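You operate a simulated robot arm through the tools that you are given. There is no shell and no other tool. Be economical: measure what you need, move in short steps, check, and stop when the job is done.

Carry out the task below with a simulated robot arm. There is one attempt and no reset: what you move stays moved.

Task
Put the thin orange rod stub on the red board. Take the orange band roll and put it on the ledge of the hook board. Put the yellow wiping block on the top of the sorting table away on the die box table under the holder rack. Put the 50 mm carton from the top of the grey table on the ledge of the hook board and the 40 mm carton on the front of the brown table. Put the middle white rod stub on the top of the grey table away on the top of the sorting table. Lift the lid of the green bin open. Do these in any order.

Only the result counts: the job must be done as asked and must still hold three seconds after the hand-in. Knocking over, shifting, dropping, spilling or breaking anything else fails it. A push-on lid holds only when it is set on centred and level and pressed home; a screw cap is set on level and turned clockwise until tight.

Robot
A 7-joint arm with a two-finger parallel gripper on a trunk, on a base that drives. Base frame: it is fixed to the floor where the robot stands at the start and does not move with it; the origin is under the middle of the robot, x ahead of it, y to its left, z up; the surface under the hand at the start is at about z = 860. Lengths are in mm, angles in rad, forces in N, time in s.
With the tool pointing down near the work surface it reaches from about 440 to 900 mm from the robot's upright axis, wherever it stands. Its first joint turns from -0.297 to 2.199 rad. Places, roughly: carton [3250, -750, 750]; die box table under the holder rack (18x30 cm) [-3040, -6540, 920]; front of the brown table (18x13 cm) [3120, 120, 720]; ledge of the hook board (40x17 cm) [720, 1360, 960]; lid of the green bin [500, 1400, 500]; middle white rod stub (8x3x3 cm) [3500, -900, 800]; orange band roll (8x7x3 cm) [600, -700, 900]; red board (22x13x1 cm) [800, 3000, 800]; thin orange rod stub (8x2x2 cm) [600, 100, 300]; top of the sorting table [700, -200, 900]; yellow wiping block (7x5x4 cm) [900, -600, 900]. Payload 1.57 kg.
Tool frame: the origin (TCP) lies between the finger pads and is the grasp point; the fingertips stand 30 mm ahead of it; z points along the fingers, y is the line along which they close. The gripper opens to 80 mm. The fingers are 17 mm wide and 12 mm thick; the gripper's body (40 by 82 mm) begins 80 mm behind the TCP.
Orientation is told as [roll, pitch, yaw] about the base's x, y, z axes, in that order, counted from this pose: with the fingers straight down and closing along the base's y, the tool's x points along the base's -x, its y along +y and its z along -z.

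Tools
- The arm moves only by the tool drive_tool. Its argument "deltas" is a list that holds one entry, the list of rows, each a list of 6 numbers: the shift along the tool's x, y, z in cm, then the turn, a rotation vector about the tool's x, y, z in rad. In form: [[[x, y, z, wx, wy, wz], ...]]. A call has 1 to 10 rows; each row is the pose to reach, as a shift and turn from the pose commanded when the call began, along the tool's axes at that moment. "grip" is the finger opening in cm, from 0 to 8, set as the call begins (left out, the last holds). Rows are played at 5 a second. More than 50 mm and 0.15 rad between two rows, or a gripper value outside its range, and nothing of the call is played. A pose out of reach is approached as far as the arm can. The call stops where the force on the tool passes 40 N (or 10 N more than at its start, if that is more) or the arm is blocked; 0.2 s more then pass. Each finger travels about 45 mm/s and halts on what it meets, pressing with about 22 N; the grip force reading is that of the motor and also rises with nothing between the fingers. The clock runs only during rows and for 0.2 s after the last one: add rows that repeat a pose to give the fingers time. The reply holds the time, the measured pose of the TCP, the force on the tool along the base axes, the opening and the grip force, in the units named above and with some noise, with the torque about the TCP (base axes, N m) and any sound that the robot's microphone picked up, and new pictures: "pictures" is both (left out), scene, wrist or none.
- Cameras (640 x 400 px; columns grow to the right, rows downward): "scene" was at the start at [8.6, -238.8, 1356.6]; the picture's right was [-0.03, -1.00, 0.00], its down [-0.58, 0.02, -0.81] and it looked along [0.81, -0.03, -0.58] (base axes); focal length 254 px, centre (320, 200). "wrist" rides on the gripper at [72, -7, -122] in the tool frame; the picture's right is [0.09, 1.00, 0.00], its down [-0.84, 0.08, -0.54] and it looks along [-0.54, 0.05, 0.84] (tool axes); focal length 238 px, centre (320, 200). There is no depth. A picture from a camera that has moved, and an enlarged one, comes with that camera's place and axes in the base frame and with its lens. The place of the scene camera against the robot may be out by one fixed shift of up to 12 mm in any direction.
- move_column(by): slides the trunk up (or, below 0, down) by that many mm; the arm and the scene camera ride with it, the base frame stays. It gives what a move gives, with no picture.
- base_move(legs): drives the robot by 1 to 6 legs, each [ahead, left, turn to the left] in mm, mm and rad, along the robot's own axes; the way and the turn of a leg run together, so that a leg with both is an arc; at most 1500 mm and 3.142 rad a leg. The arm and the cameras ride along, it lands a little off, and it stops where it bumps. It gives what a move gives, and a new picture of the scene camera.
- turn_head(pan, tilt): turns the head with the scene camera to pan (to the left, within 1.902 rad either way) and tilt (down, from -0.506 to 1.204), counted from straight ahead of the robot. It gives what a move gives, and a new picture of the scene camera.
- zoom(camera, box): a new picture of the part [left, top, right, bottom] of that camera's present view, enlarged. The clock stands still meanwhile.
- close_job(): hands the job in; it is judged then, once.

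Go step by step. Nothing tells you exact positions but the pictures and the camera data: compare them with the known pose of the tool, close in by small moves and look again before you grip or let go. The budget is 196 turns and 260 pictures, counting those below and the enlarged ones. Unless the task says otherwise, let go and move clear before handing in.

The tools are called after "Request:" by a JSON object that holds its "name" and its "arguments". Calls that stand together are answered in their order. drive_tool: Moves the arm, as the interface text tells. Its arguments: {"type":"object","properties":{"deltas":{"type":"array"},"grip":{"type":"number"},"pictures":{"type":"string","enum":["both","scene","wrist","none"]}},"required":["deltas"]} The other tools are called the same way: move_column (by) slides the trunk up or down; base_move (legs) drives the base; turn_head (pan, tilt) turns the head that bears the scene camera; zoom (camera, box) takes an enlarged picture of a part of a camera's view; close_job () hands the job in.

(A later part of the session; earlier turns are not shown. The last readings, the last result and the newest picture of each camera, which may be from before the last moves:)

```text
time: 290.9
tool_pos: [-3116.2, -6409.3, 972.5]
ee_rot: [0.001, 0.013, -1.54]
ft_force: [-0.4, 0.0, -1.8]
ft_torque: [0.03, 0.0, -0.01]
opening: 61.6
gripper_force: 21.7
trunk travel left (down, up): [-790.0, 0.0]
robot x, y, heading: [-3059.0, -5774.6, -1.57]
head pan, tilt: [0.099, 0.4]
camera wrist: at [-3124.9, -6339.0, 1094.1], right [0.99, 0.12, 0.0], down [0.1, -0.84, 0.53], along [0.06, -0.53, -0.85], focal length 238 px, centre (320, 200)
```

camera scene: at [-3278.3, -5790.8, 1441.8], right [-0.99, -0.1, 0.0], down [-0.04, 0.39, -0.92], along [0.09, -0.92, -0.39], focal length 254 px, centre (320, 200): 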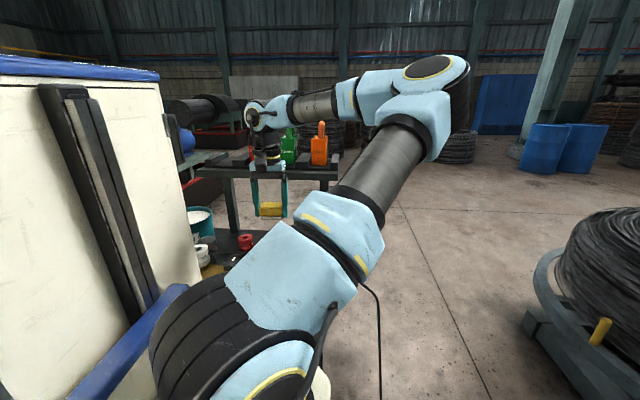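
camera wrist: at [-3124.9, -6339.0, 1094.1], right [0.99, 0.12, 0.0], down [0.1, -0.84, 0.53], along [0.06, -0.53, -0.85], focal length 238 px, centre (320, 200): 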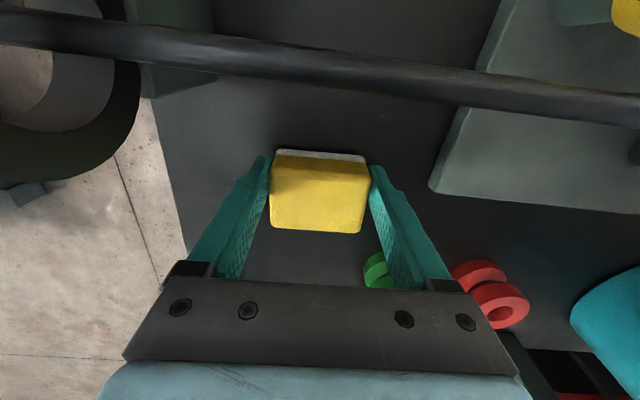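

Request:
{"name": "drive_tool", "arguments": {"deltas": [[[0, 0, 0.4, 0, 0, 0], [0, 0, 0.8, 0, 0, 0], [0, 0, 1.2, 0, 0, 0]]], "pictures": "none"}}

Request:
{"name": "drive_tool", "arguments": {"deltas": [[[0, 0, 0.3, 0, 0, 0], [0, 0, 0.6, 0, 0, 0], [0, 0, 0.9, 0, 0, 0]]], "pictures": "wrist"}}

```text
time: 291.7
tool_pos: [-3116.4, -6409.9, 959.4]
ee_rot: [0.0, 0.012, -1.543]
ft_force: [-4.2, -1.0, 19.3]
ft_torque: [-0.04, 0.05, 0.03]
opening: 61.7
gripper_force: 22.2
trunk travel left (down, up): [-790.0, 0.0]
robot x, y, heading: [-3057.1, -5777.5, -1.575]
head pan, tilt: [0.099, 0.4]
```

```text
time: 292.1
tool_pos: [-3116.6, -6409.6, 960.6]
ee_rot: [-0.001, 0.009, -1.541]
ft_force: [-2.4, 3.8, 18.8]
ft_torque: [0.25, -0.05, 0.11]
opening: 61.9
gripper_force: 21.8
trunk travel left (down, up): [-790.0, 0.0]
robot x, y, heading: [-3054.4, -5775.5, -1.572]
head pan, tilt: [0.099, 0.4]
stopped in row 2: the force on the tool passed its limit at 46 N (the readings are from after the stop); the commanded pose is now the measured one
camera wrist: at [-3124.6, -6339.0, 1082.1], right [0.99, 0.12, 0.0], down [0.1, -0.84, 0.53], along [0.07, -0.53, -0.84], focal length 238 px, centre (320, 200)
```

wrist: 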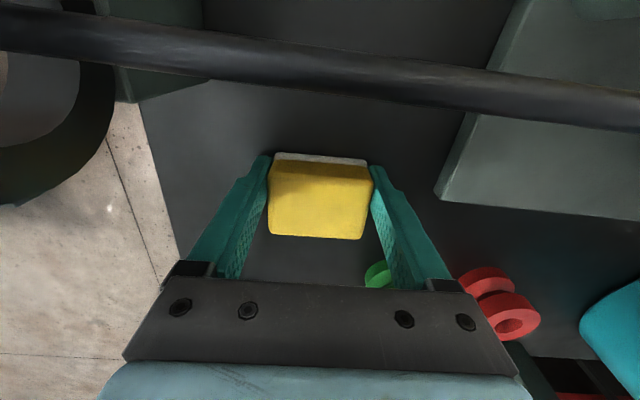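

Block rests on the table at (-3116, -6410), short of the rack. I release, lift, back off over the wire, and turn the tool 180° (camera away from wire) to regrasp with a tilt and slide it under the rack.

Request:
{"name": "drive_tool", "arguments": {"deltas": [[[0, 0, -0.3, 0, 0, 0], [0, 0, -0.3, 0, 0, 0], [0, 0, -0.3, 0, 0, 0]]], "grip": 8, "pictures": "none"}}

Request:
{"name": "drive_tool", "arguments": {"deltas": [[[0, 0, -4, 0, 0, 0], [0, 0, -8, 0, 0, 0], [0, 0, -12, 0, 0, 0], [0, 0, -16, 0, 0, 0], [4, 0, -18, 0, 0, 0], [8, 0, -18, 0, 0, 0], [12, 0, -18, 0, 0, 0]]], "pictures": "wrist"}}

Request:
{"name": "drive_tool", "arguments": {"deltas": [[[0, 0, 0, 0, 0, 0.15], [0, 0, 0, 0, 0, 0.3], [0, 0, 0, 0, 0, 0.45], [0, 0, 0, 0, 0, 0.6], [0, 0, 0, 0, 0, 0.75], [0, 0, 0, 0, 0, 0.9], [0, 0, 0, 0, 0, 1.05], [0, 0, 0, 0, 0, 1.2], [0, 0, 0, 0, 0, 1.35], [0, 0, 0, 0, 0, 1.5]]], "pictures": "none"}}

Request:
{"name": "drive_tool", "arguments": {"deltas": [[[0, 0, 0, 0, 0, 0.15], [0, 0, 0, 0, 0, 0.3], [0, 0, 0, 0, 0, 0.45], [0, 0, 0, 0, 0, 0.6], [0, 0, 0, 0, 0, 0.75], [0, 0, 0, 0, 0, 0.9], [0, 0, 0, 0, 0, 1.05], [0, 0, 0, 0, 0, 1.2], [0, 0, 0, 0, 0, 1.35], [0, 0, 0, 0, 0, 1.5]]], "pictures": "wrist"}}

```text
time: 292.9
tool_pos: [-3115.5, -6409.8, 960.9]
ee_rot: [0.0, 0.01, -1.543]
ft_force: [0.8, 0.9, 0.3]
ft_torque: [0.02, 0.01, -0.01]
opening: 80.1
gripper_force: 0.0
trunk travel left (down, up): [-790.0, 0.0]
robot x, y, heading: [-3056.7, -5771.2, -1.57]
head pan, tilt: [0.099, 0.4]
```

```text
time: 294.5
tool_pos: [-3117.1, -6290.3, 1145.1]
ee_rot: [0.0, 0.011, -1.543]
ft_force: [0.1, 0.0, -0.6]
ft_torque: [0.03, -0.02, 0.0]
opening: 80.0
gripper_force: 0.1
trunk travel left (down, up): [-790.0, 0.0]
robot x, y, heading: [-3059.2, -5773.2, -1.568]
head pan, tilt: [0.099, 0.4]
camera wrist: at [-3126.5, -6219.6, 1267.9], right [0.99, 0.12, 0.0], down [0.1, -0.84, 0.53], along [0.06, -0.53, -0.85], focal length 238 px, centre (320, 200)
```

wrist: 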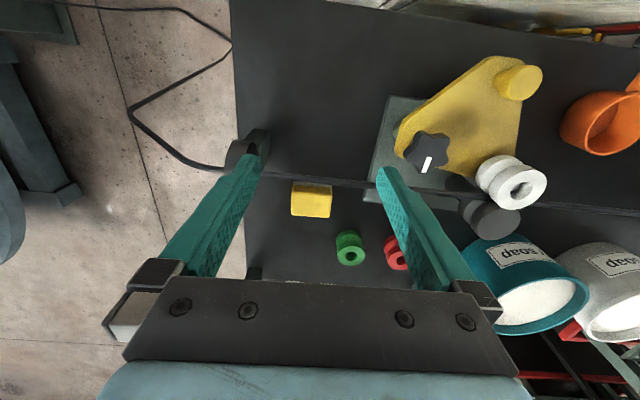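

```text
time: 296.7
tool_pos: [-3120.2, -6292.1, 1143.9]
ee_rot: [-0.01, 0.002, -3.047]
ft_force: [-1.0, -0.2, -0.5]
ft_torque: [0.0, 0.02, 0.01]
opening: 80.1
gripper_force: 0.0
trunk travel left (down, up): [-790.0, 0.0]
robot x, y, heading: [-3060.1, -5770.9, -1.574]
head pan, tilt: [0.099, 0.4]
```

```text
time: 298.9
tool_pos: [-3118.5, -6292.2, 1142.4]
ee_rot: [0.0, -0.009, 1.736]
ft_force: [1.2, 0.4, -0.2]
ft_torque: [0.02, -0.01, -0.02]
opening: 79.9
gripper_force: 0.0
trunk travel left (down, up): [-790.0, 0.0]
robot x, y, heading: [-3059.6, -5773.1, -1.572]
head pan, tilt: [0.099, 0.4]
camera wrist: at [-3101.0, -6363.3, 1263.4], right [-0.97, -0.26, 0.0], down [-0.22, 0.81, 0.55], along [-0.14, 0.53, -0.83], focal length 238 px, centre (320, 200)
```

wrist: 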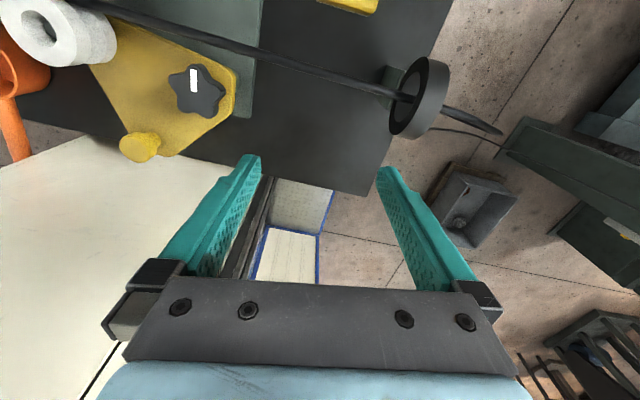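

Request:
{"name": "drive_tool", "arguments": {"deltas": [[[0, 0, 0, 0, 0, 0.1], [0, 0, 0, 0, 0, 0.165]]], "pictures": "none"}}

Request:
{"name": "drive_tool", "arguments": {"deltas": [[[0, 0, 0, 0, 0.11, 0], [0, 0, 0, 0, 0.22, 0], [0, 0, 0, 0, 0.32, 0]]], "pictures": "none"}}

```text
time: 299.5
tool_pos: [-3119.4, -6292.4, 1142.8]
ee_rot: [0.001, -0.01, 1.573]
ft_force: [-0.7, 0.4, 1.8]
ft_torque: [0.0, -0.02, 0.02]
opening: 80.1
gripper_force: 0.1
trunk travel left (down, up): [-790.0, 0.0]
robot x, y, heading: [-3056.5, -5775.1, -1.571]
head pan, tilt: [0.099, 0.4]
```

```text
time: 300.3
tool_pos: [-3119.3, -6294.3, 1142.9]
ee_rot: [0.002, 0.311, 1.578]
ft_force: [-0.4, -0.3, 0.1]
ft_torque: [-0.01, -0.03, 0.0]
opening: 80.2
gripper_force: 0.1
trunk travel left (down, up): [-790.0, 0.0]
robot x, y, heading: [-3057.3, -5771.5, -1.575]
head pan, tilt: [0.099, 0.4]
```

Request:
{"name": "drive_tool", "arguments": {"deltas": [[[2.6, 0, 1.5, 0, 0, 0], [5.2, 0, 3.1, 0, 0, 0]]], "pictures": "wrist"}}

```text
time: 300.9
tool_pos: [-3119.4, -6349.4, 1128.6]
ee_rot: [0.002, 0.309, 1.577]
ft_force: [0.9, 0.9, -0.1]
ft_torque: [-0.07, 0.01, -0.03]
opening: 80.0
gripper_force: 0.2
trunk travel left (down, up): [-790.0, 0.0]
robot x, y, heading: [-3061.1, -5772.8, -1.572]
head pan, tilt: [0.099, 0.4]
camera wrist: at [-3111.2, -6381.1, 1265.6], right [-1.0, -0.09, 0.03], down [-0.08, 0.96, 0.26], along [-0.05, 0.26, -0.96], focal length 238 px, centre (320, 200)
```

wrist: 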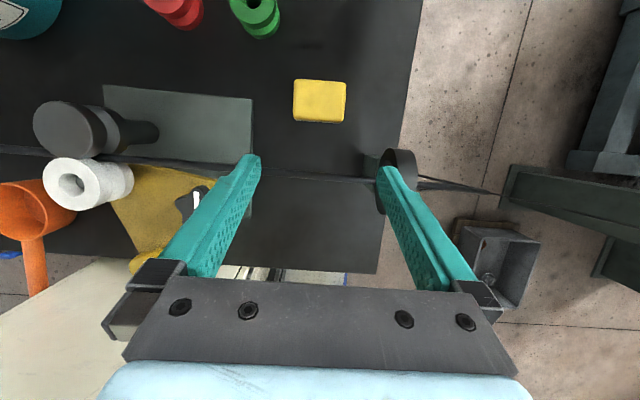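

Request:
{"name": "drive_tool", "arguments": {"deltas": [[[0, -0.4, 0, 0, 0, 0], [0.3, -0.4, 3.5, 0, 0, 0], [0.6, -0.4, 7, 0, 0, 0], [0.6, -0.4, 10.5, 0, 0, 0]]], "grip": 7.2, "pictures": "wrist"}}

```text
time: 301.9
tool_pos: [-3115.1, -6390.1, 1030.7]
ee_rot: [0.0, 0.311, 1.576]
ft_force: [-0.6, 0.7, 0.8]
ft_torque: [-0.01, 0.03, -0.01]
opening: 72.1
gripper_force: 0.0
trunk travel left (down, up): [-790.0, 0.0]
robot x, y, heading: [-3059.7, -5773.4, -1.573]
head pan, tilt: [0.099, 0.4]
camera wrist: at [-3108.4, -6420.1, 1169.3], right [-1.0, -0.09, 0.03], down [-0.08, 0.96, 0.26], along [-0.05, 0.26, -0.96], focal length 238 px, centre (320, 200)
```

wrist: 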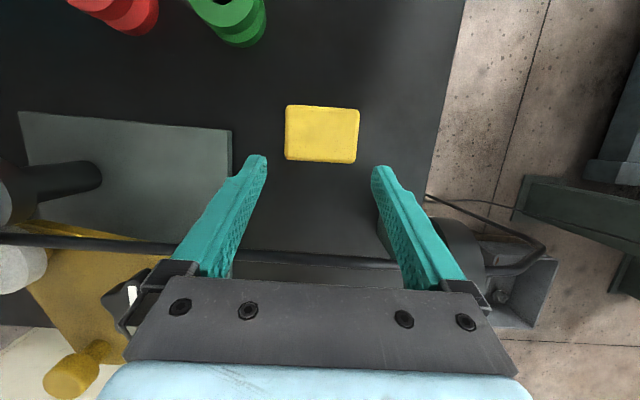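

Request:
{"name": "drive_tool", "arguments": {"deltas": [[[0.2, 0, 3, 0, 0, 0], [0.4, 0, 6, 0, 0, 0], [0.4, 0, 7.1, 0, 0, 0]]], "pictures": "wrist"}}

```text
time: 302.7
tool_pos: [-3114.9, -6414.0, 963.0]
ee_rot: [0.001, 0.309, 1.575]
ft_force: [0.1, -0.8, 0.7]
ft_torque: [0.0, 0.04, 0.01]
opening: 72.2
gripper_force: 0.1
trunk travel left (down, up): [-790.0, 0.0]
robot x, y, heading: [-3061.4, -5773.3, -1.57]
head pan, tilt: [0.099, 0.4]
camera wrist: at [-3108.4, -6444.8, 1100.9], right [-1.0, -0.09, 0.03], down [-0.08, 0.96, 0.26], along [-0.05, 0.26, -0.96], focal length 238 px, centre (320, 200)
```

wrist: 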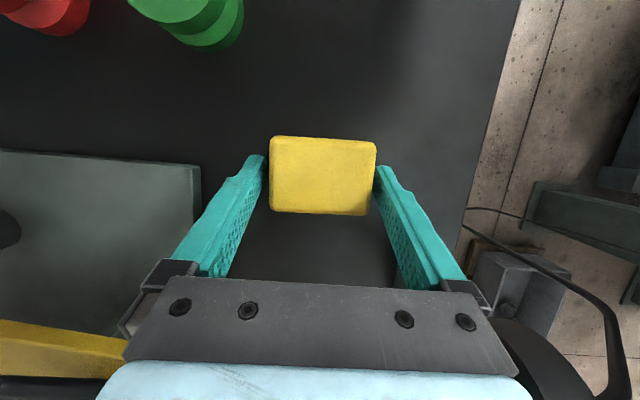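

Block sits between the fingers. I grip and lift slightly, then slide it back under the rack.

Request:
{"name": "drive_tool", "arguments": {"deltas": [[[0, 0, 0, 0, 0, 0], [0, 0, 0, 0, 0, 0], [0, 0, 0, 0, 0, 0]]], "grip": 3, "pictures": "none"}}

Request:
{"name": "drive_tool", "arguments": {"deltas": [[[0.4, 0, -1.1, 0, 0, 0], [2.5, 0.6, -0.5, 0, 0, 0], [4.7, 1.2, 0.2, 0, 0, 0], [6.6, 1.2, 0.9, 0, 0, 0], [8.0, 1.2, 1.3, 0, 0, 0]]], "pictures": "wrist"}}

```text
time: 303.5
tool_pos: [-3115.4, -6414.6, 963.6]
ee_rot: [0.005, 0.309, 1.576]
ft_force: [-0.6, 0.3, 0.2]
ft_torque: [-0.01, -0.01, 0.02]
opening: 61.8
gripper_force: 21.9
trunk travel left (down, up): [-790.0, 0.0]
robot x, y, heading: [-3059.3, -5770.9, -1.572]
head pan, tilt: [0.099, 0.4]
```

```text
time: 304.7
tool_pos: [-3126.5, -6493.7, 975.7]
ee_rot: [0.001, 0.309, 1.576]
ft_force: [0.4, 0.4, -0.2]
ft_torque: [0.02, 0.0, -0.03]
opening: 61.6
gripper_force: 22.1
trunk travel left (down, up): [-790.0, 0.0]
robot x, y, heading: [-3056.1, -5774.7, -1.573]
head pan, tilt: [0.099, 0.4]
camera wrist: at [-3120.4, -6525.5, 1113.1], right [-1.0, -0.09, 0.03], down [-0.08, 0.96, 0.26], along [-0.05, 0.26, -0.96], focal length 238 px, centre (320, 200)
```

wrist: 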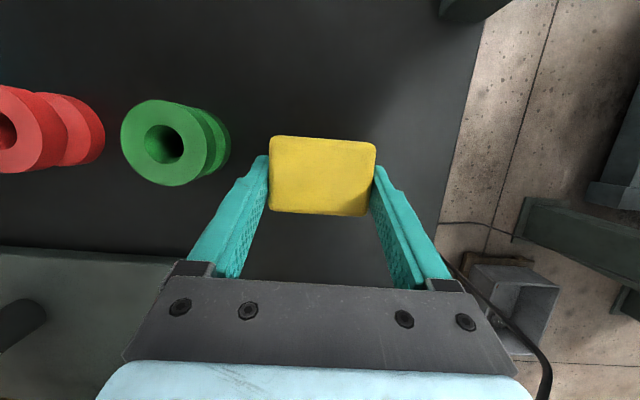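

Request:
{"name": "drive_tool", "arguments": {"deltas": [[[0, 0, 0.5, 0, 0, 0], [-0.3, 0, 1.0, 0, 0, 0], [-0.4, 0, 1.3, 0, 0, 0], [-0.5, 0, 1.5, 0, 0, 0]]], "pictures": "none"}}

Request:
{"name": "drive_tool", "arguments": {"deltas": [[[0, 0, 0, 0, 0, 0], [0, 0, 0, 0, 0, 0]]], "grip": 7.2, "pictures": "wrist"}}

```text
time: 305.7
tool_pos: [-3125.7, -6494.3, 961.2]
ee_rot: [0.003, 0.311, 1.577]
ft_force: [-2.9, 0.7, 19.5]
ft_torque: [-0.06, -0.1, 0.19]
opening: 61.8
gripper_force: 22.2
trunk travel left (down, up): [-790.0, 0.0]
robot x, y, heading: [-3057.2, -5772.7, -1.567]
head pan, tilt: [0.099, 0.4]
```

```text
time: 306.3
tool_pos: [-3127.5, -6494.5, 961.4]
ee_rot: [0.002, 0.311, 1.577]
ft_force: [-8.3, 3.9, 19.5]
ft_torque: [0.03, -0.45, 0.17]
opening: 65.2
gripper_force: 0.0
trunk travel left (down, up): [-790.0, 0.0]
robot x, y, heading: [-3058.6, -5771.8, -1.573]
head pan, tilt: [0.099, 0.4]
camera wrist: at [-3120.9, -6525.2, 1098.7], right [-1.0, -0.09, 0.03], down [-0.08, 0.96, 0.26], along [-0.05, 0.26, -0.96], focal length 238 px, centre (320, 200)
```

wrist: 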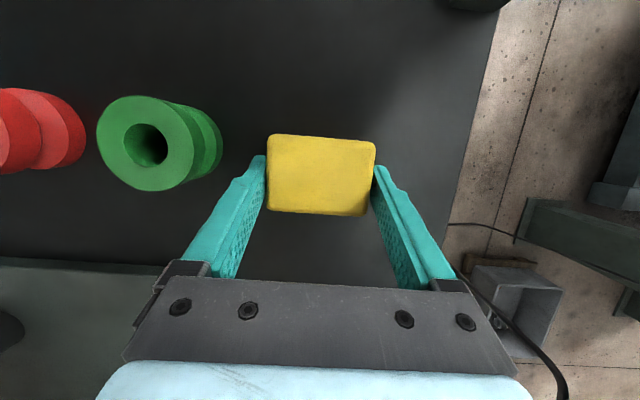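

Request:
{"name": "drive_tool", "arguments": {"deltas": [[[0, 0, -0.5, 0, 0, 0], [0, 0, -3.5, 0, 0, 0], [0, 0, -8, 0, 0, 0], [0, 0, -12.5, 0, 0, 0], [0, 0, -17, 0, 0, 0], [-4, 0, -18.4, 0, 0, 0], [-8, 0, -19.7, 0, 0, 0], [-12.4, 0, -21, 0, 0, 0]]], "grip": 7.2, "pictures": "wrist"}}

```text
time: 307.2
tool_pos: [-3129.0, -6464.3, 1033.8]
ee_rot: [0.002, 0.293, 1.574]
ft_force: [-1.5, 5.1, -9.2]
ft_torque: [-0.55, -0.28, -0.09]
opening: 72.0
gripper_force: 0.1
trunk travel left (down, up): [-790.0, 0.0]
robot x, y, heading: [-3059.7, -5770.1, -1.57]
head pan, tilt: [0.099, 0.4]
stopped in row 4: the force on the tool passed its limit at 150 N (the readings are from after the stop); the commanded pose is now the measured one
camera wrist: at [-3122.0, -6497.5, 1172.1], right [-1.0, -0.09, 0.03], down [-0.08, 0.96, 0.28], along [-0.05, 0.27, -0.96], focal length 238 px, centre (320, 200)
```

wrist: 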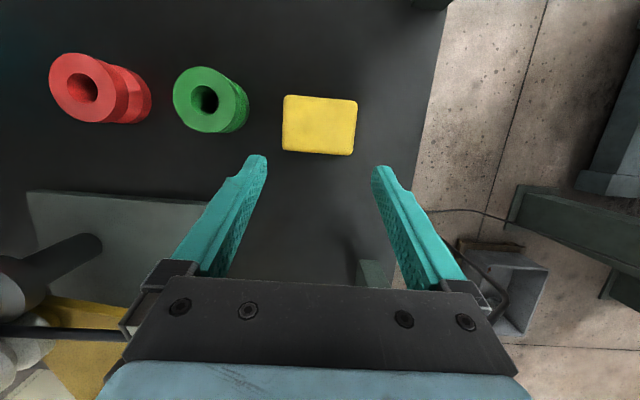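

The camera touched the shelf underside. I drop slightly, move back out first, then rise.

Request:
{"name": "drive_tool", "arguments": {"deltas": [[[-0.2, 0, 0.8, 0, 0, 0], [-3, 0, 0, 0, 0, 0], [-6, 0, -1, 0, 0, 0]]], "pictures": "none"}}

Request:
{"name": "drive_tool", "arguments": {"deltas": [[[0.8, 0, -3, 0, 0, 0], [1.7, 0, -6, 0, 0, 0], [2.5, 0, -9, 0, 0, 0], [2.5, 0, -11, 0, 0, 0], [-1.5, 0, -12.4, 0, 0, 0], [-5.5, 0, -13.7, 0, 0, 0], [-9.5, 0, -15, 0, 0, 0]]], "pictures": "wrist"}}

```text
time: 308.0
tool_pos: [-3129.8, -6405.5, 1028.9]
ee_rot: [0.002, 0.296, 1.575]
ft_force: [-0.2, -0.9, -0.4]
ft_torque: [0.01, -0.01, 0.02]
opening: 72.1
gripper_force: 0.0
trunk travel left (down, up): [-790.0, 0.0]
robot x, y, heading: [-3056.8, -5770.4, -1.571]
head pan, tilt: [0.099, 0.4]
```

```text
time: 309.6
tool_pos: [-3130.8, -6269.7, 1141.1]
ee_rot: [0.0, 0.296, 1.576]
ft_force: [-0.6, -1.1, 0.2]
ft_torque: [0.05, -0.06, 0.0]
opening: 71.7
gripper_force: 0.1
trunk travel left (down, up): [-790.0, 0.0]
robot x, y, heading: [-3056.7, -5773.7, -1.567]
head pan, tilt: [0.099, 0.4]
camera wrist: at [-3124.3, -6303.4, 1278.3], right [-1.0, -0.09, 0.03], down [-0.08, 0.96, 0.27], along [-0.05, 0.27, -0.96], focal length 238 px, centre (320, 200)
```

wrist: 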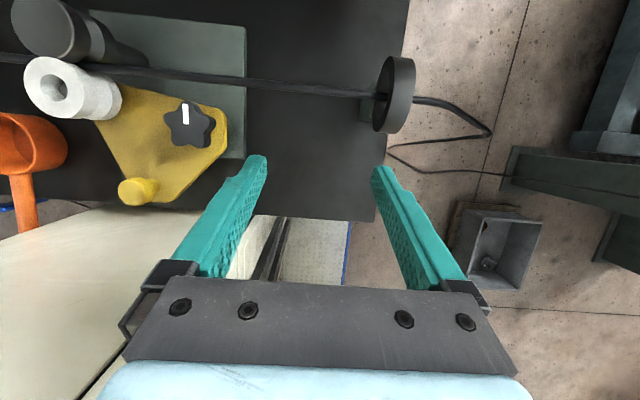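

Request:
{"name": "base_move", "arguments": {"legs": [[-600, 0, 0], [0, 0, 0.9]]}}

Request:
{"name": "turn_head", "arguments": {"pan": -0.95, "tilt": 0.35}}

Request:
{"name": "zoom", "arguments": {"camera": "scene", "box": [250, 90, 450, 215]}}

Request:
{"name": "drive_tool", "arguments": {"deltas": [[[0, 0, 0, 0, -0.15, 0], [0, 0, 0, 0, -0.3, 0]]], "grip": 8, "pictures": "none"}}

Request:
{"name": "drive_tool", "arguments": {"deltas": [[[0, 0, 0, 0, 0, -0.15], [0, 0, 0, 0, 0, -0.3], [0, 0, 0, 0, 0, -0.45], [0, 0, 0, 0, 0, -0.6], [0, 0, 0, 0, 0, -0.75], [0, 0, 0, 0, 0, -0.9], [0, 0, 0, 0, 0, -1.05], [0, 0, 0, 0, 0, -1.2], [0, 0, 0, 0, 0, -1.35], [0, 0, 0, 0, 0, -1.5]]], "pictures": "none"}}

Request:
{"name": "drive_tool", "arguments": {"deltas": [[[0, 0, 0, 0, 0, -0.15], [0, 0, 0, 0, 0, -0.3], [0, 0, 0, 0, 0, -0.45], [0, 0, 0, 0, 0, -0.6], [0, 0, 0, 0, 0, -0.75], [0, 0, 0, 0, 0, -0.9], [0, 0, 0, 0, 0, -1.05], [0, 0, 0, 0, 0, -1.2], [0, 0, 0, 0, 0, -1.35], [0, 0, 0, 0, 0, -1.5]]], "pictures": "none"}}

```text
time: 315.2
tool_pos: [-2707.8, -5558.5, 1141.6]
ee_rot: [0.001, 0.297, 2.499]
ft_force: [0.1, -0.1, 0.1]
ft_torque: [0.0, 0.0, 0.01]
opening: 71.9
gripper_force: 0.0
trunk travel left (down, up): [-790.0, 0.0]
robot x, y, heading: [-3062.9, -5200.3, -0.645]
head pan, tilt: [0.099, 0.4]
camera scene: at [-3184.6, -5390.1, 1441.8], right [-0.52, -0.85, 0.0], down [-0.33, 0.2, -0.92], along [0.79, -0.48, -0.39], focal length 254 px, centre (320, 200)
```

scene: 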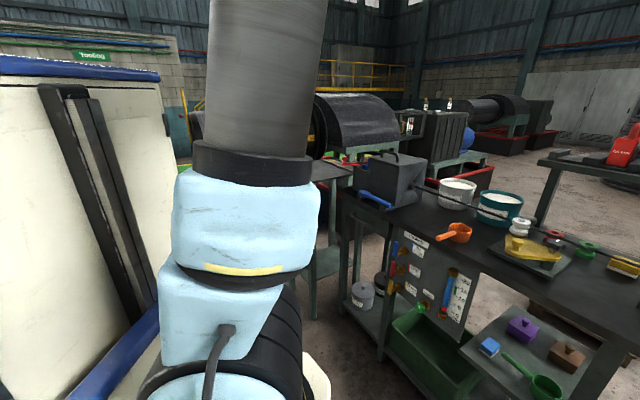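

```text
time: 316.5
tool_pos: [-2709.1, -5557.7, 1141.0]
ee_rot: [0.001, 0.297, 2.499]
ft_force: [-0.9, -0.3, -0.2]
ft_torque: [0.0, -0.04, 0.0]
opening: 71.9
gripper_force: 0.0
trunk travel left (down, up): [-790.0, 0.0]
robot x, y, heading: [-3059.3, -5202.8, -0.647]
head pan, tilt: [-0.949, 0.351]
camera scene: at [-3266.0, -5435.0, 1446.4], right [-1.0, 0.02, 0.0], down [0.01, 0.34, -0.94], along [-0.02, -0.94, -0.34], focal length 254 px, centre (320, 200)
```

scene: 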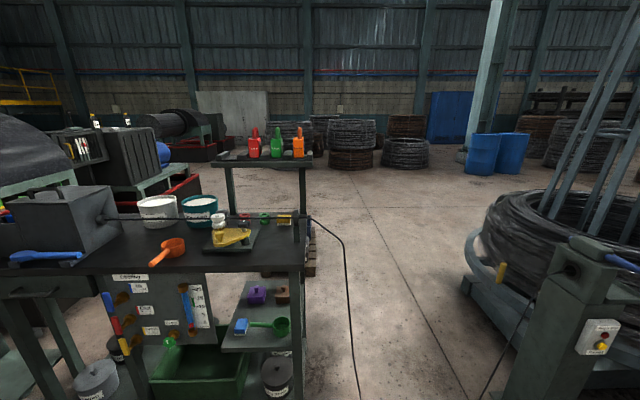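

```text
3.20 times, centred on (350, 152) of scene
camera zoom: at [-3266.0, -5435.0, 1446.4], right [-1.0, 0.02, 0.0], down [0.01, 0.34, -0.94], along [-0.02, -0.94, -0.34], focal length 814 px, centre (224, 352)
```

zoom: 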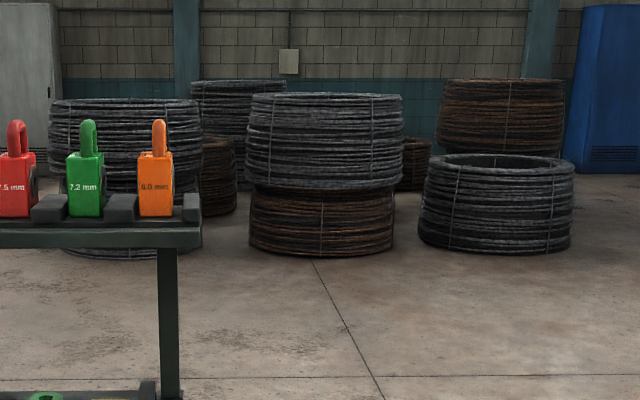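

```text
time: 317.1
tool_pos: [-2708.9, -5557.0, 1142.1]
ee_rot: [0.003, -0.004, 2.501]
ft_force: [0.0, 2.0, 0.5]
ft_torque: [-0.06, 0.0, 0.02]
opening: 79.9
gripper_force: 0.2
trunk travel left (down, up): [-790.0, 0.0]
robot x, y, heading: [-3060.6, -5200.0, -0.646]
head pan, tilt: [-0.949, 0.351]
```

```text
time: 319.3
tool_pos: [-2708.0, -5559.2, 1141.5]
ee_rot: [-0.003, -0.002, -2.28]
ft_force: [0.1, 0.9, -0.2]
ft_torque: [0.03, -0.01, 0.0]
opening: 79.8
gripper_force: 0.0
trunk travel left (down, up): [-790.0, 0.0]
robot x, y, heading: [-3061.6, -5200.2, -0.646]
head pan, tilt: [-0.949, 0.351]
```

```text
time: 321.5
tool_pos: [-2709.2, -5558.6, 1141.7]
ee_rot: [-0.001, 0.003, -0.782]
ft_force: [-0.2, -0.6, -0.2]
ft_torque: [0.0, -0.01, 0.0]
opening: 80.0
gripper_force: 0.0
trunk travel left (down, up): [-790.0, 0.0]
robot x, y, heading: [-3061.8, -5199.8, -0.648]
head pan, tilt: [-0.949, 0.351]
```

The rack is intact and the block sits under it. Now I drive toward the grey and brown tables east of the wall.

Request:
{"name": "base_move", "arguments": {"legs": [[0, 0, 1.02], [1500, 0, 0], [1500, 0, 0], [1300, 0, 0]]}}

Request:
{"name": "turn_head", "arguments": {"pan": -0.6, "tilt": 0.2}}

```text
time: 344.7
tool_pos: [1473.0, -3593.1, 1141.5]
ee_rot: [0.001, 0.003, 0.204]
ft_force: [0.2, 0.6, -0.8]
ft_torque: [0.01, -0.01, 0.03]
opening: 80.0
gripper_force: 0.0
trunk travel left (down, up): [-790.0, 0.0]
robot x, y, heading: [983.4, -3691.4, 0.339]
head pan, tilt: [-0.949, 0.351]
camera scene: at [1058.8, -3995.0, 1446.4], right [-0.57, -0.82, 0.0], down [-0.28, 0.2, -0.94], along [0.77, -0.54, -0.34], focal length 254 px, centre (320, 200)
```

scene: 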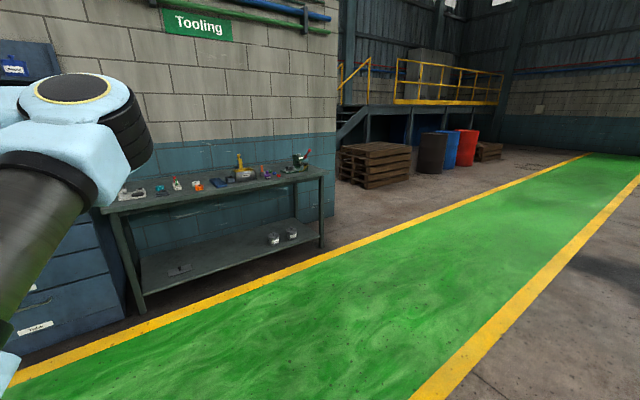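

```text
time: 345.5
tool_pos: [1472.1, -3593.7, 1141.8]
ee_rot: [-0.001, 0.004, 0.203]
ft_force: [0.8, -0.6, -0.2]
ft_torque: [-0.01, 0.0, -0.01]
opening: 80.0
gripper_force: 0.1
trunk travel left (down, up): [-790.0, 0.0]
robot x, y, heading: [979.0, -3691.7, 0.345]
head pan, tilt: [-0.6, 0.201]
camera scene: at [1072.4, -3965.8, 1460.4], right [-0.26, -0.97, 0.0], down [-0.19, 0.05, -0.98], along [0.95, -0.25, -0.2], focal length 254 px, centre (320, 200)
```

scene: 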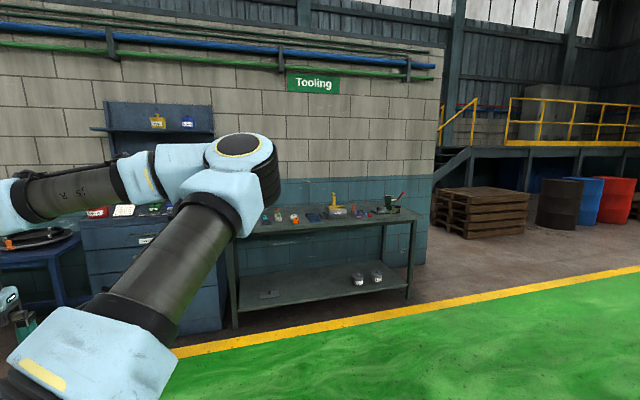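

Request:
{"name": "base_move", "arguments": {"legs": [[0, 0, 0.364], [1480, 0, 0], [0, 0, -0.709], [0, 1200, 0], [0, 400, 0]]}}

Request:
{"name": "turn_head", "arguments": {"pan": -0.45, "tilt": 0.45}}

```text
time: 363.9
tool_pos: [2620.5, -1163.3, 1141.2]
ee_rot: [-0.003, 0.002, -0.137]
ft_force: [-0.6, 0.1, -0.8]
ft_torque: [0.0, 0.01, 0.02]
opening: 80.1
gripper_force: 0.0
trunk travel left (down, up): [-790.0, 0.0]
robot x, y, heading: [2119.7, -1094.2, -0.0]
head pan, tilt: [-0.6, 0.201]
camera scene: at [2120.7, -1379.8, 1460.4], right [-0.56, -0.83, 0.0], down [-0.16, 0.11, -0.98], along [0.81, -0.55, -0.2], focal length 254 px, centre (320, 200)
```

scene: 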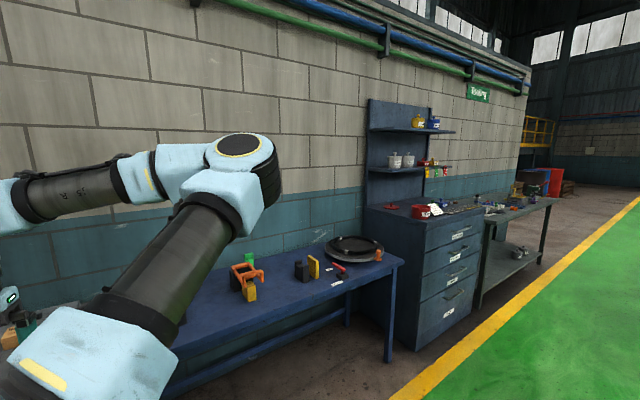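

```text
time: 364.7
tool_pos: [2621.0, -1161.9, 1142.2]
ee_rot: [-0.002, 0.003, -0.138]
ft_force: [0.0, -0.5, -0.3]
ft_torque: [0.02, -0.01, -0.01]
opening: 80.0
gripper_force: 0.0
trunk travel left (down, up): [-790.0, 0.0]
robot x, y, heading: [2123.1, -1093.5, 0.001]
head pan, tilt: [-0.45, 0.45]
camera scene: at [2126.5, -1367.1, 1437.2], right [-0.43, -0.9, 0.0], down [-0.39, 0.19, -0.9], along [0.81, -0.39, -0.43], focal length 254 px, centre (320, 200)
```

scene: 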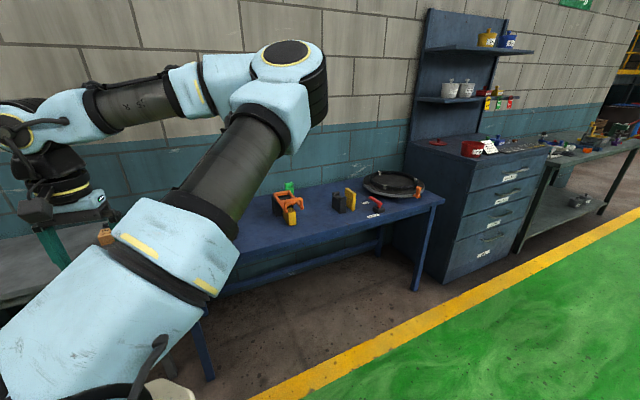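

Request:
{"name": "base_move", "arguments": {"legs": [[0, 900, 0]]}}

Request:
{"name": "zoom", "arguments": {"camera": "scene", "box": [200, 60, 520, 260]}}

```text
time: 369.4
tool_pos: [2625.8, -270.6, 1141.5]
ee_rot: [-0.002, 0.003, -0.154]
ft_force: [-1.0, 0.7, -0.1]
ft_torque: [-0.01, -0.01, 0.03]
opening: 79.9
gripper_force: 0.1
trunk travel left (down, up): [-790.0, 0.0]
robot x, y, heading: [2130.9, -189.3, -0.015]
head pan, tilt: [-0.45, 0.45]
camera scene: at [2128.8, -465.6, 1437.2], right [-0.45, -0.89, 0.0], down [-0.39, 0.2, -0.9], along [0.8, -0.4, -0.44], focal length 254 px, centre (320, 200)
```

scene: 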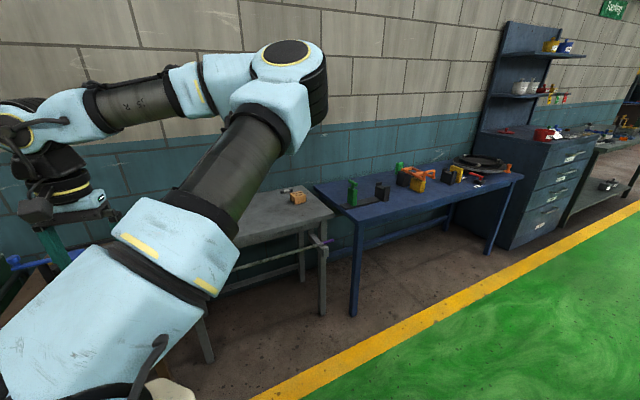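

```text
2.00 times, centred on (360, 160) of scene
camera zoom: at [2128.8, -465.6, 1437.2], right [-0.45, -0.89, 0.0], down [-0.39, 0.2, -0.9], along [0.8, -0.4, -0.44], focal length 508 px, centre (240, 280)
```

zoom: 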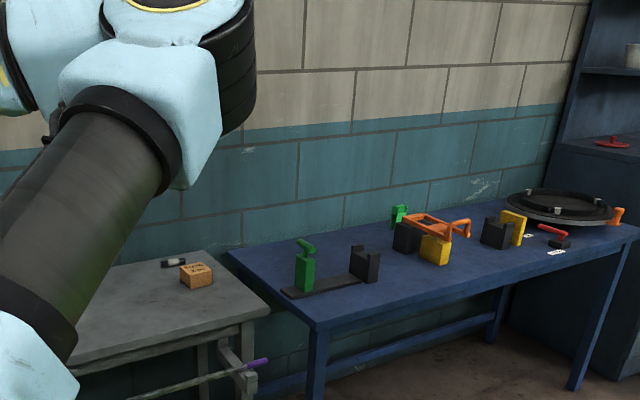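

Request:
{"name": "base_move", "arguments": {"legs": [[0, 500, 0.015]]}}

Request:
{"name": "turn_head", "arguments": {"pan": -0.65, "tilt": 0.5}}

Request:
{"name": "zoom", "arguments": {"camera": "scene", "box": [220, 80, 460, 230]}}

```text
time: 372.3
tool_pos: [2631.4, 233.7, 1141.6]
ee_rot: [-0.001, 0.002, -0.139]
ft_force: [0.0, 0.5, 0.3]
ft_torque: [0.0, 0.0, -0.01]
opening: 79.6
gripper_force: 0.0
trunk travel left (down, up): [-790.0, 0.0]
robot x, y, heading: [2134.8, 306.2, -0.002]
head pan, tilt: [-0.45, 0.45]
camera scene: at [2136.9, 30.3, 1437.2], right [-0.44, -0.9, 0.0], down [-0.39, 0.19, -0.9], along [0.81, -0.39, -0.44], focal length 254 px, centre (320, 200)
```

scene: 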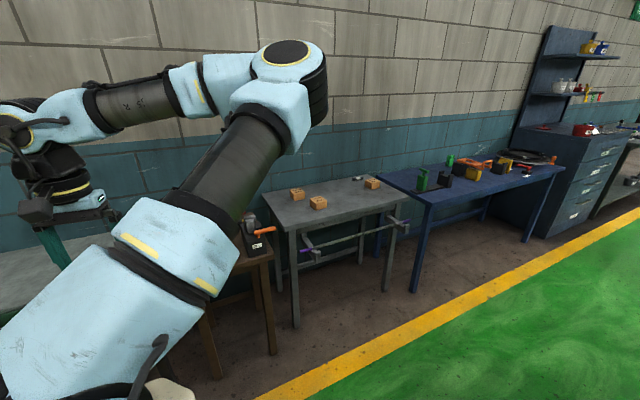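

```text
time: 373.1
tool_pos: [2631.4, 232.8, 1142.0]
ee_rot: [0.0, 0.004, -0.139]
ft_force: [-0.3, -0.3, 0.1]
ft_torque: [-0.01, 0.0, 0.03]
opening: 80.1
gripper_force: 0.0
trunk travel left (down, up): [-790.0, 0.0]
robot x, y, heading: [2133.9, 308.0, -0.005]
head pan, tilt: [-0.649, 0.499]
camera scene: at [2126.6, 15.4, 1432.7], right [-0.61, -0.8, 0.0], down [-0.38, 0.29, -0.88], along [0.7, -0.53, -0.48], focal length 254 px, centre (320, 200)
```

scene: 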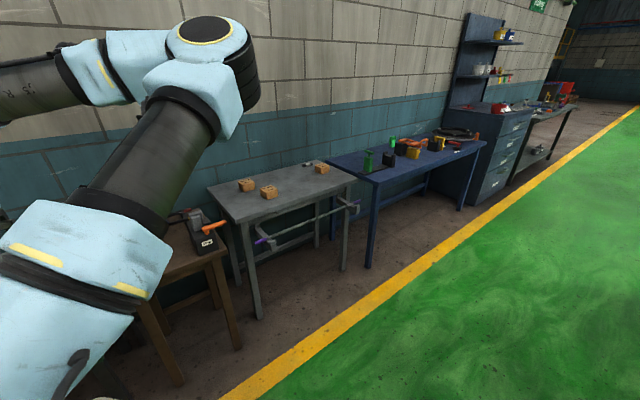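

```text
2.67 times, centred on (340, 155) of scene
camera zoom: at [2126.6, 15.4, 1432.7], right [-0.61, -0.8, 0.0], down [-0.38, 0.29, -0.88], along [0.7, -0.53, -0.48], focal length 678 px, centre (267, 320)
```

zoom: 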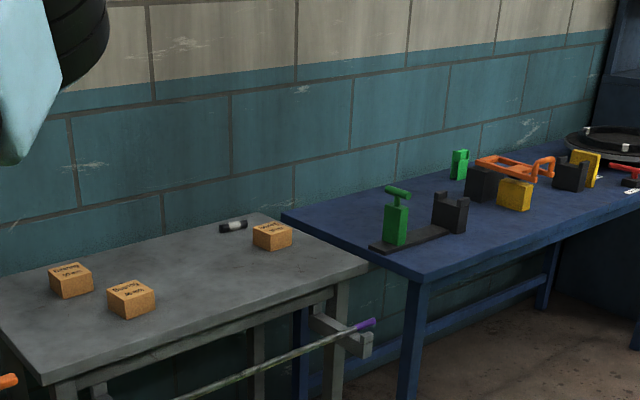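

Request:
{"name": "zoom", "arguments": {"camera": "scene", "box": [234, 172, 284, 204]}}

Request:
{"name": "zoom", "arguments": {"camera": "scene", "box": [300, 152, 340, 178]}}

```text
12.50 times, centred on (259, 188) of scene
camera zoom: at [2126.6, 15.4, 1432.7], right [-0.61, -0.8, 0.0], down [-0.38, 0.29, -0.88], along [0.7, -0.53, -0.48], focal length 3178 px, centre (1082, 350)
```

zoom: 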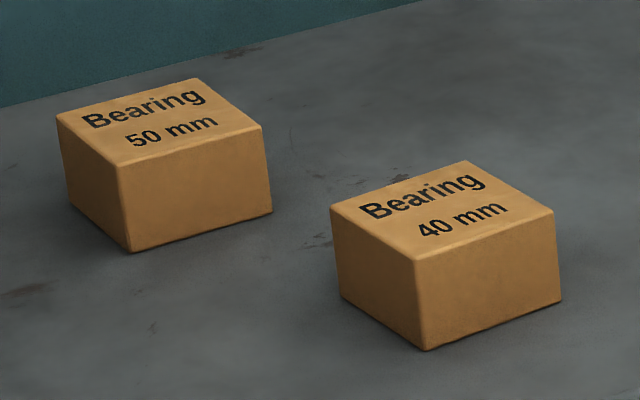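

```text
15.38 times, centred on (320, 165) of scene
camera zoom: at [2126.6, 15.4, 1432.7], right [-0.61, -0.8, 0.0], down [-0.38, 0.29, -0.88], along [0.7, -0.53, -0.48], focal length 3912 px, centre (320, 738)
```

zoom: 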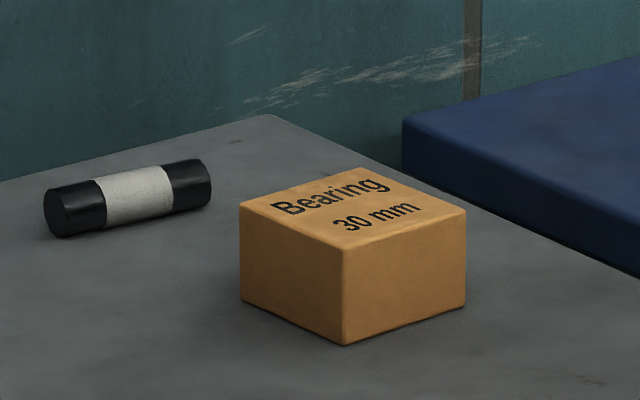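

The labels read 50 mm (back left), 40 mm (front) and 30 mm (right); the white stub lies near the back right. I drive in front of the grey table for the 40 mm carton first.

Request:
{"name": "base_move", "arguments": {"legs": [[0, -770, 0], [500, 0, 0]]}}

Request:
{"name": "drive_tool", "arguments": {"deltas": [[[-4, 0, 3, 0, 0, -0.07], [-8, 0, 6, 0, 0, -0.135], [-12, 0, 9, 0, 0, -0.135]]], "pictures": "wrist"}}

```text
time: 379.8
tool_pos: [3127.3, -547.1, 1142.0]
ee_rot: [-0.002, 0.004, -0.151]
ft_force: [-0.2, -0.2, -0.4]
ft_torque: [0.01, -0.02, -0.02]
opening: 80.0
gripper_force: 0.0
trunk travel left (down, up): [-790.0, 0.0]
robot x, y, heading: [2629.5, -467.4, -0.013]
head pan, tilt: [-0.649, 0.499]
camera scene: at [2619.7, -759.1, 1432.7], right [-0.62, -0.79, 0.0], down [-0.38, 0.29, -0.88], along [0.69, -0.54, -0.48], focal length 254 px, centre (320, 200)
```

scene: 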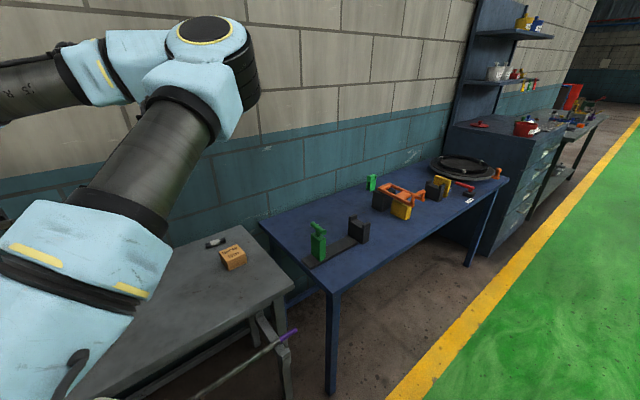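

```text
time: 380.6
tool_pos: [3245.9, -568.6, 1049.5]
ee_rot: [-0.003, 0.002, -0.017]
ft_force: [-1.2, 0.3, -0.2]
ft_torque: [0.03, -0.03, -0.01]
opening: 79.7
gripper_force: 0.1
trunk travel left (down, up): [-790.0, 0.0]
robot x, y, heading: [2626.7, -466.2, -0.011]
head pan, tilt: [-0.649, 0.499]
camera wrist: at [3174.9, -572.5, 1171.1], right [-0.08, 1.0, 0.0], down [0.84, 0.06, 0.54], along [0.54, 0.04, -0.84], focal length 238 px, centre (320, 200)
```

wrist: 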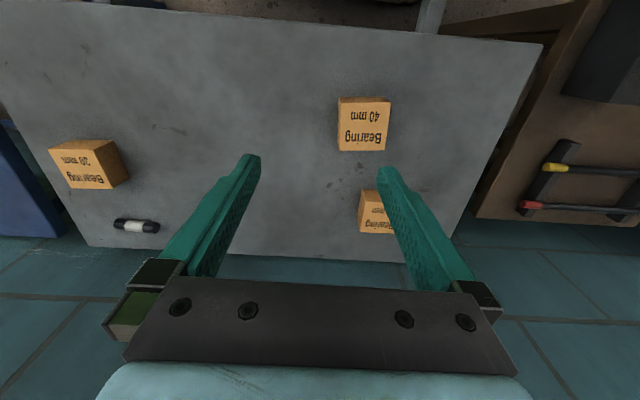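

Request:
{"name": "drive_tool", "arguments": {"deltas": [[[-1, 3.2, 3, 0, 0, 0], [-2.2, 6.4, 6, 0, 0, 0], [-2.2, 6.4, 10.5, 0, 0, 0], [-2.2, 6.4, 14.5, 0, 0, 0]]], "pictures": "wrist"}}

```text
time: 381.6
tool_pos: [3268.5, -503.8, 904.9]
ee_rot: [0.001, 0.005, -0.016]
ft_force: [0.1, -1.2, -0.1]
ft_torque: [0.04, -0.03, 0.01]
opening: 80.0
gripper_force: 0.0
trunk travel left (down, up): [-790.0, 0.0]
robot x, y, heading: [2630.5, -466.8, -0.013]
head pan, tilt: [-0.649, 0.499]
camera wrist: at [3196.1, -508.2, 1027.6], right [-0.07, 1.0, 0.0], down [0.84, 0.06, 0.54], along [0.54, 0.04, -0.84], focal length 238 px, centre (320, 200)
```

wrist: 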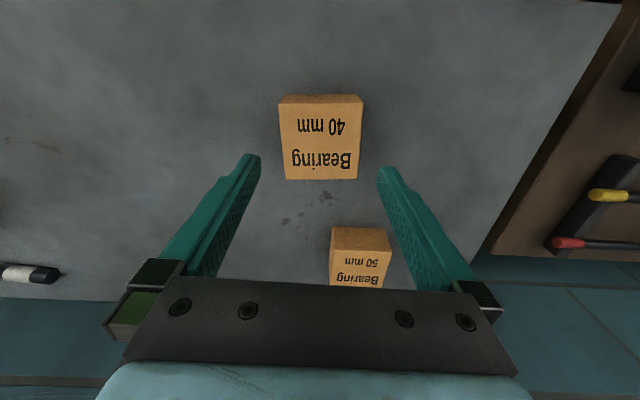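

Request:
{"name": "drive_tool", "arguments": {"deltas": [[[0.3, 0.1, 4, 0, 0, 0], [0.3, 0.1, 7.5, 0, 0, 0], [0.3, 0.1, 8.3, 0, 0, 0]]], "pictures": "wrist"}}

```text
time: 382.4
tool_pos: [3264.6, -502.2, 823.4]
ee_rot: [-0.003, 0.004, -0.018]
ft_force: [-0.9, -0.1, -0.4]
ft_torque: [-0.01, 0.01, 0.0]
opening: 79.8
gripper_force: 0.0
trunk travel left (down, up): [-790.0, 0.0]
robot x, y, heading: [2634.6, -467.2, -0.016]
head pan, tilt: [-0.649, 0.499]
camera wrist: at [3192.5, -506.8, 945.0], right [-0.07, 1.0, 0.0], down [0.84, 0.06, 0.54], along [0.54, 0.04, -0.84], focal length 238 px, centre (320, 200)
```

wrist: 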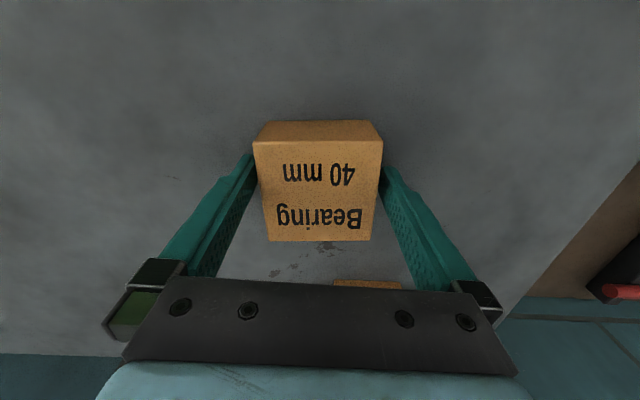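

Request:
{"name": "drive_tool", "arguments": {"deltas": [[[0, 0, 0, 0, 0, 0], [0, 0, 0, 0, 0, 0], [0, 0, 0, 0, 0, 0]]], "grip": 5, "pictures": "none"}}

Request:
{"name": "drive_tool", "arguments": {"deltas": [[[0, 0, -4, 0, 0, 0], [0, 0, -8, 0, 0, 0], [0, 0, -12, 0, 0, 0], [0, 0, -16, 0, 0, 0], [0, 0, -20, 0, 0, 0], [4.5, 0, -20, 0, 0, 0], [9, 0, -20, 0, 0, 0]]], "pictures": "none"}}

Request:
{"name": "base_move", "arguments": {"legs": [[0, 560, 0]]}}

Request:
{"name": "drive_tool", "arguments": {"deltas": [[[0, 0, 0, 0, 0, 0]]], "pictures": "wrist"}}

```text
time: 383.1
tool_pos: [3265.0, -502.2, 823.0]
ee_rot: [-0.001, 0.004, -0.017]
ft_force: [0.5, -0.1, 0.1]
ft_torque: [0.0, 0.02, 0.04]
opening: 71.3
gripper_force: 21.4
trunk travel left (down, up): [-790.0, 0.0]
robot x, y, heading: [2628.7, -469.7, -0.017]
head pan, tilt: [-0.649, 0.499]
```

```text
time: 384.8
tool_pos: [3175.5, -499.8, 1025.1]
ee_rot: [-0.003, 0.005, -0.018]
ft_force: [0.4, -0.4, -2.5]
ft_torque: [0.0, 0.05, -0.01]
opening: 71.4
gripper_force: 21.9
trunk travel left (down, up): [-790.0, 0.0]
robot x, y, heading: [2630.1, -467.7, -0.013]
head pan, tilt: [-0.649, 0.499]
```

```text
time: 388.0
tool_pos: [3183.2, 80.1, 1023.3]
ee_rot: [-0.002, 0.005, -0.009]
ft_force: [-0.2, 0.6, -2.5]
ft_torque: [0.0, 0.01, -0.03]
opening: 71.2
gripper_force: 22.2
trunk travel left (down, up): [-790.0, 0.0]
robot x, y, heading: [2636.1, 109.3, -0.007]
head pan, tilt: [-0.649, 0.499]
camera scene: at [2628.3, -183.9, 1432.7], right [-0.61, -0.79, 0.0], down [-0.38, 0.29, -0.88], along [0.7, -0.53, -0.48], focal length 254 px, centre (320, 200)
```

scene: 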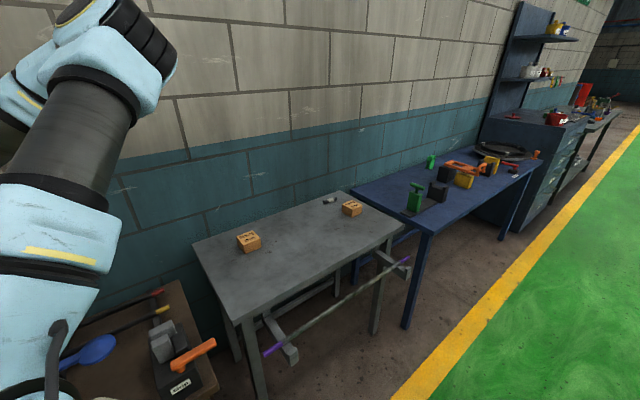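

```text
time: 388.4
tool_pos: [3182.0, 80.6, 1023.8]
ee_rot: [-0.003, 0.005, -0.008]
ft_force: [-0.2, -0.5, -2.9]
ft_torque: [-0.02, 0.01, -0.01]
opening: 71.2
gripper_force: 21.7
trunk travel left (down, up): [-790.0, 0.0]
robot x, y, heading: [2638.0, 106.1, -0.005]
head pan, tilt: [-0.649, 0.499]
camera wrist: at [3110.7, 74.9, 1146.1], right [-0.08, 1.0, 0.0], down [0.84, 0.07, 0.54], along [0.54, 0.04, -0.84], focal length 238 px, centre (320, 200)
```

wrist: 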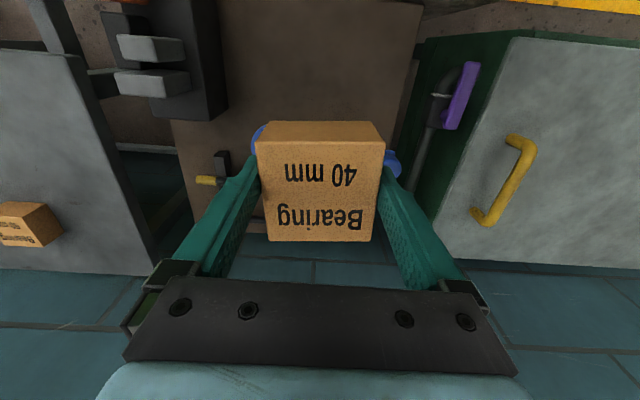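

Request:
{"name": "base_move", "arguments": {"legs": [[-60, 0, 0]]}}

Request:
{"name": "drive_tool", "arguments": {"deltas": [[[0, 1.3, 4, 0, 0, 0], [0, 1.3, 8, 0, 0, 0], [0, 1.3, 12, 0, 0, 0]]], "pictures": "wrist"}}

```text
time: 389.4
tool_pos: [3121.5, 80.6, 1024.5]
ee_rot: [-0.002, 0.004, -0.006]
ft_force: [-0.1, 0.7, -1.0]
ft_torque: [0.01, 0.04, -0.03]
opening: 71.0
gripper_force: 21.9
trunk travel left (down, up): [-790.0, 0.0]
robot x, y, heading: [2576.4, 106.3, 0.0]
head pan, tilt: [-0.649, 0.499]
camera scene: at [2567.9, -183.6, 1432.7], right [-0.61, -0.79, 0.0], down [-0.38, 0.29, -0.88], along [0.7, -0.53, -0.48], focal length 254 px, centre (320, 200)
```

scene: 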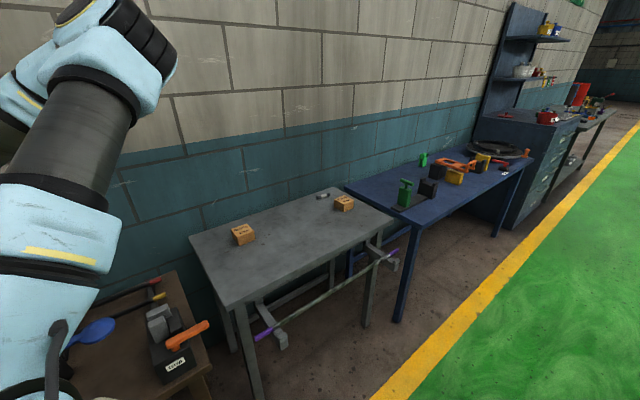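

```text
time: 390.2
tool_pos: [3120.5, 93.0, 906.4]
ee_rot: [0.001, 0.003, -0.008]
ft_force: [-0.5, -0.6, -1.4]
ft_torque: [-0.02, 0.01, -0.02]
opening: 71.1
gripper_force: 22.2
trunk travel left (down, up): [-790.0, 0.0]
robot x, y, heading: [2574.4, 106.8, -0.002]
head pan, tilt: [-0.649, 0.499]
camera wrist: at [3049.1, 88.3, 1027.5], right [-0.08, 1.0, 0.0], down [0.84, 0.07, 0.54], along [0.54, 0.05, -0.84], focal length 238 px, centre (320, 200)
```

wrist: 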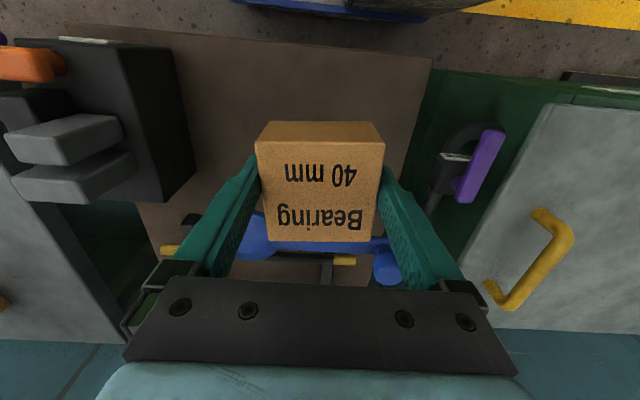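

Request:
{"name": "drive_tool", "arguments": {"deltas": [[[-0.4, 0.7, 4, 0, 0, 0], [-0.4, 0.7, 8, 0, 0, 0], [-0.4, 0.7, 10, 0, 0, 0]]], "pictures": "none"}}

Request:
{"name": "drive_tool", "arguments": {"deltas": [[[0, 0, 0.5, 0, 0, 0], [0, 0, 1, 0, 0, 0], [0, 0, 1.5, 0, 0, 0], [0, 0, 2, 0, 0, 0]]], "pictures": "none"}}

```text
time: 391.0
tool_pos: [3126.2, 99.3, 803.9]
ee_rot: [-0.001, 0.005, -0.008]
ft_force: [-0.3, 0.0, -2.3]
ft_torque: [-0.01, 0.02, 0.03]
opening: 71.1
gripper_force: 22.2
trunk travel left (down, up): [-790.0, 0.0]
robot x, y, heading: [2573.2, 103.8, -0.004]
head pan, tilt: [-0.649, 0.499]
```

```text
time: 392.0
tool_pos: [3125.6, 99.9, 785.0]
ee_rot: [0.0, 0.004, -0.006]
ft_force: [0.9, -0.2, -1.6]
ft_torque: [-0.01, 0.02, 0.02]
opening: 71.1
gripper_force: 21.9
trunk travel left (down, up): [-790.0, 0.0]
robot x, y, heading: [2576.1, 106.9, -0.011]
head pan, tilt: [-0.649, 0.499]
```

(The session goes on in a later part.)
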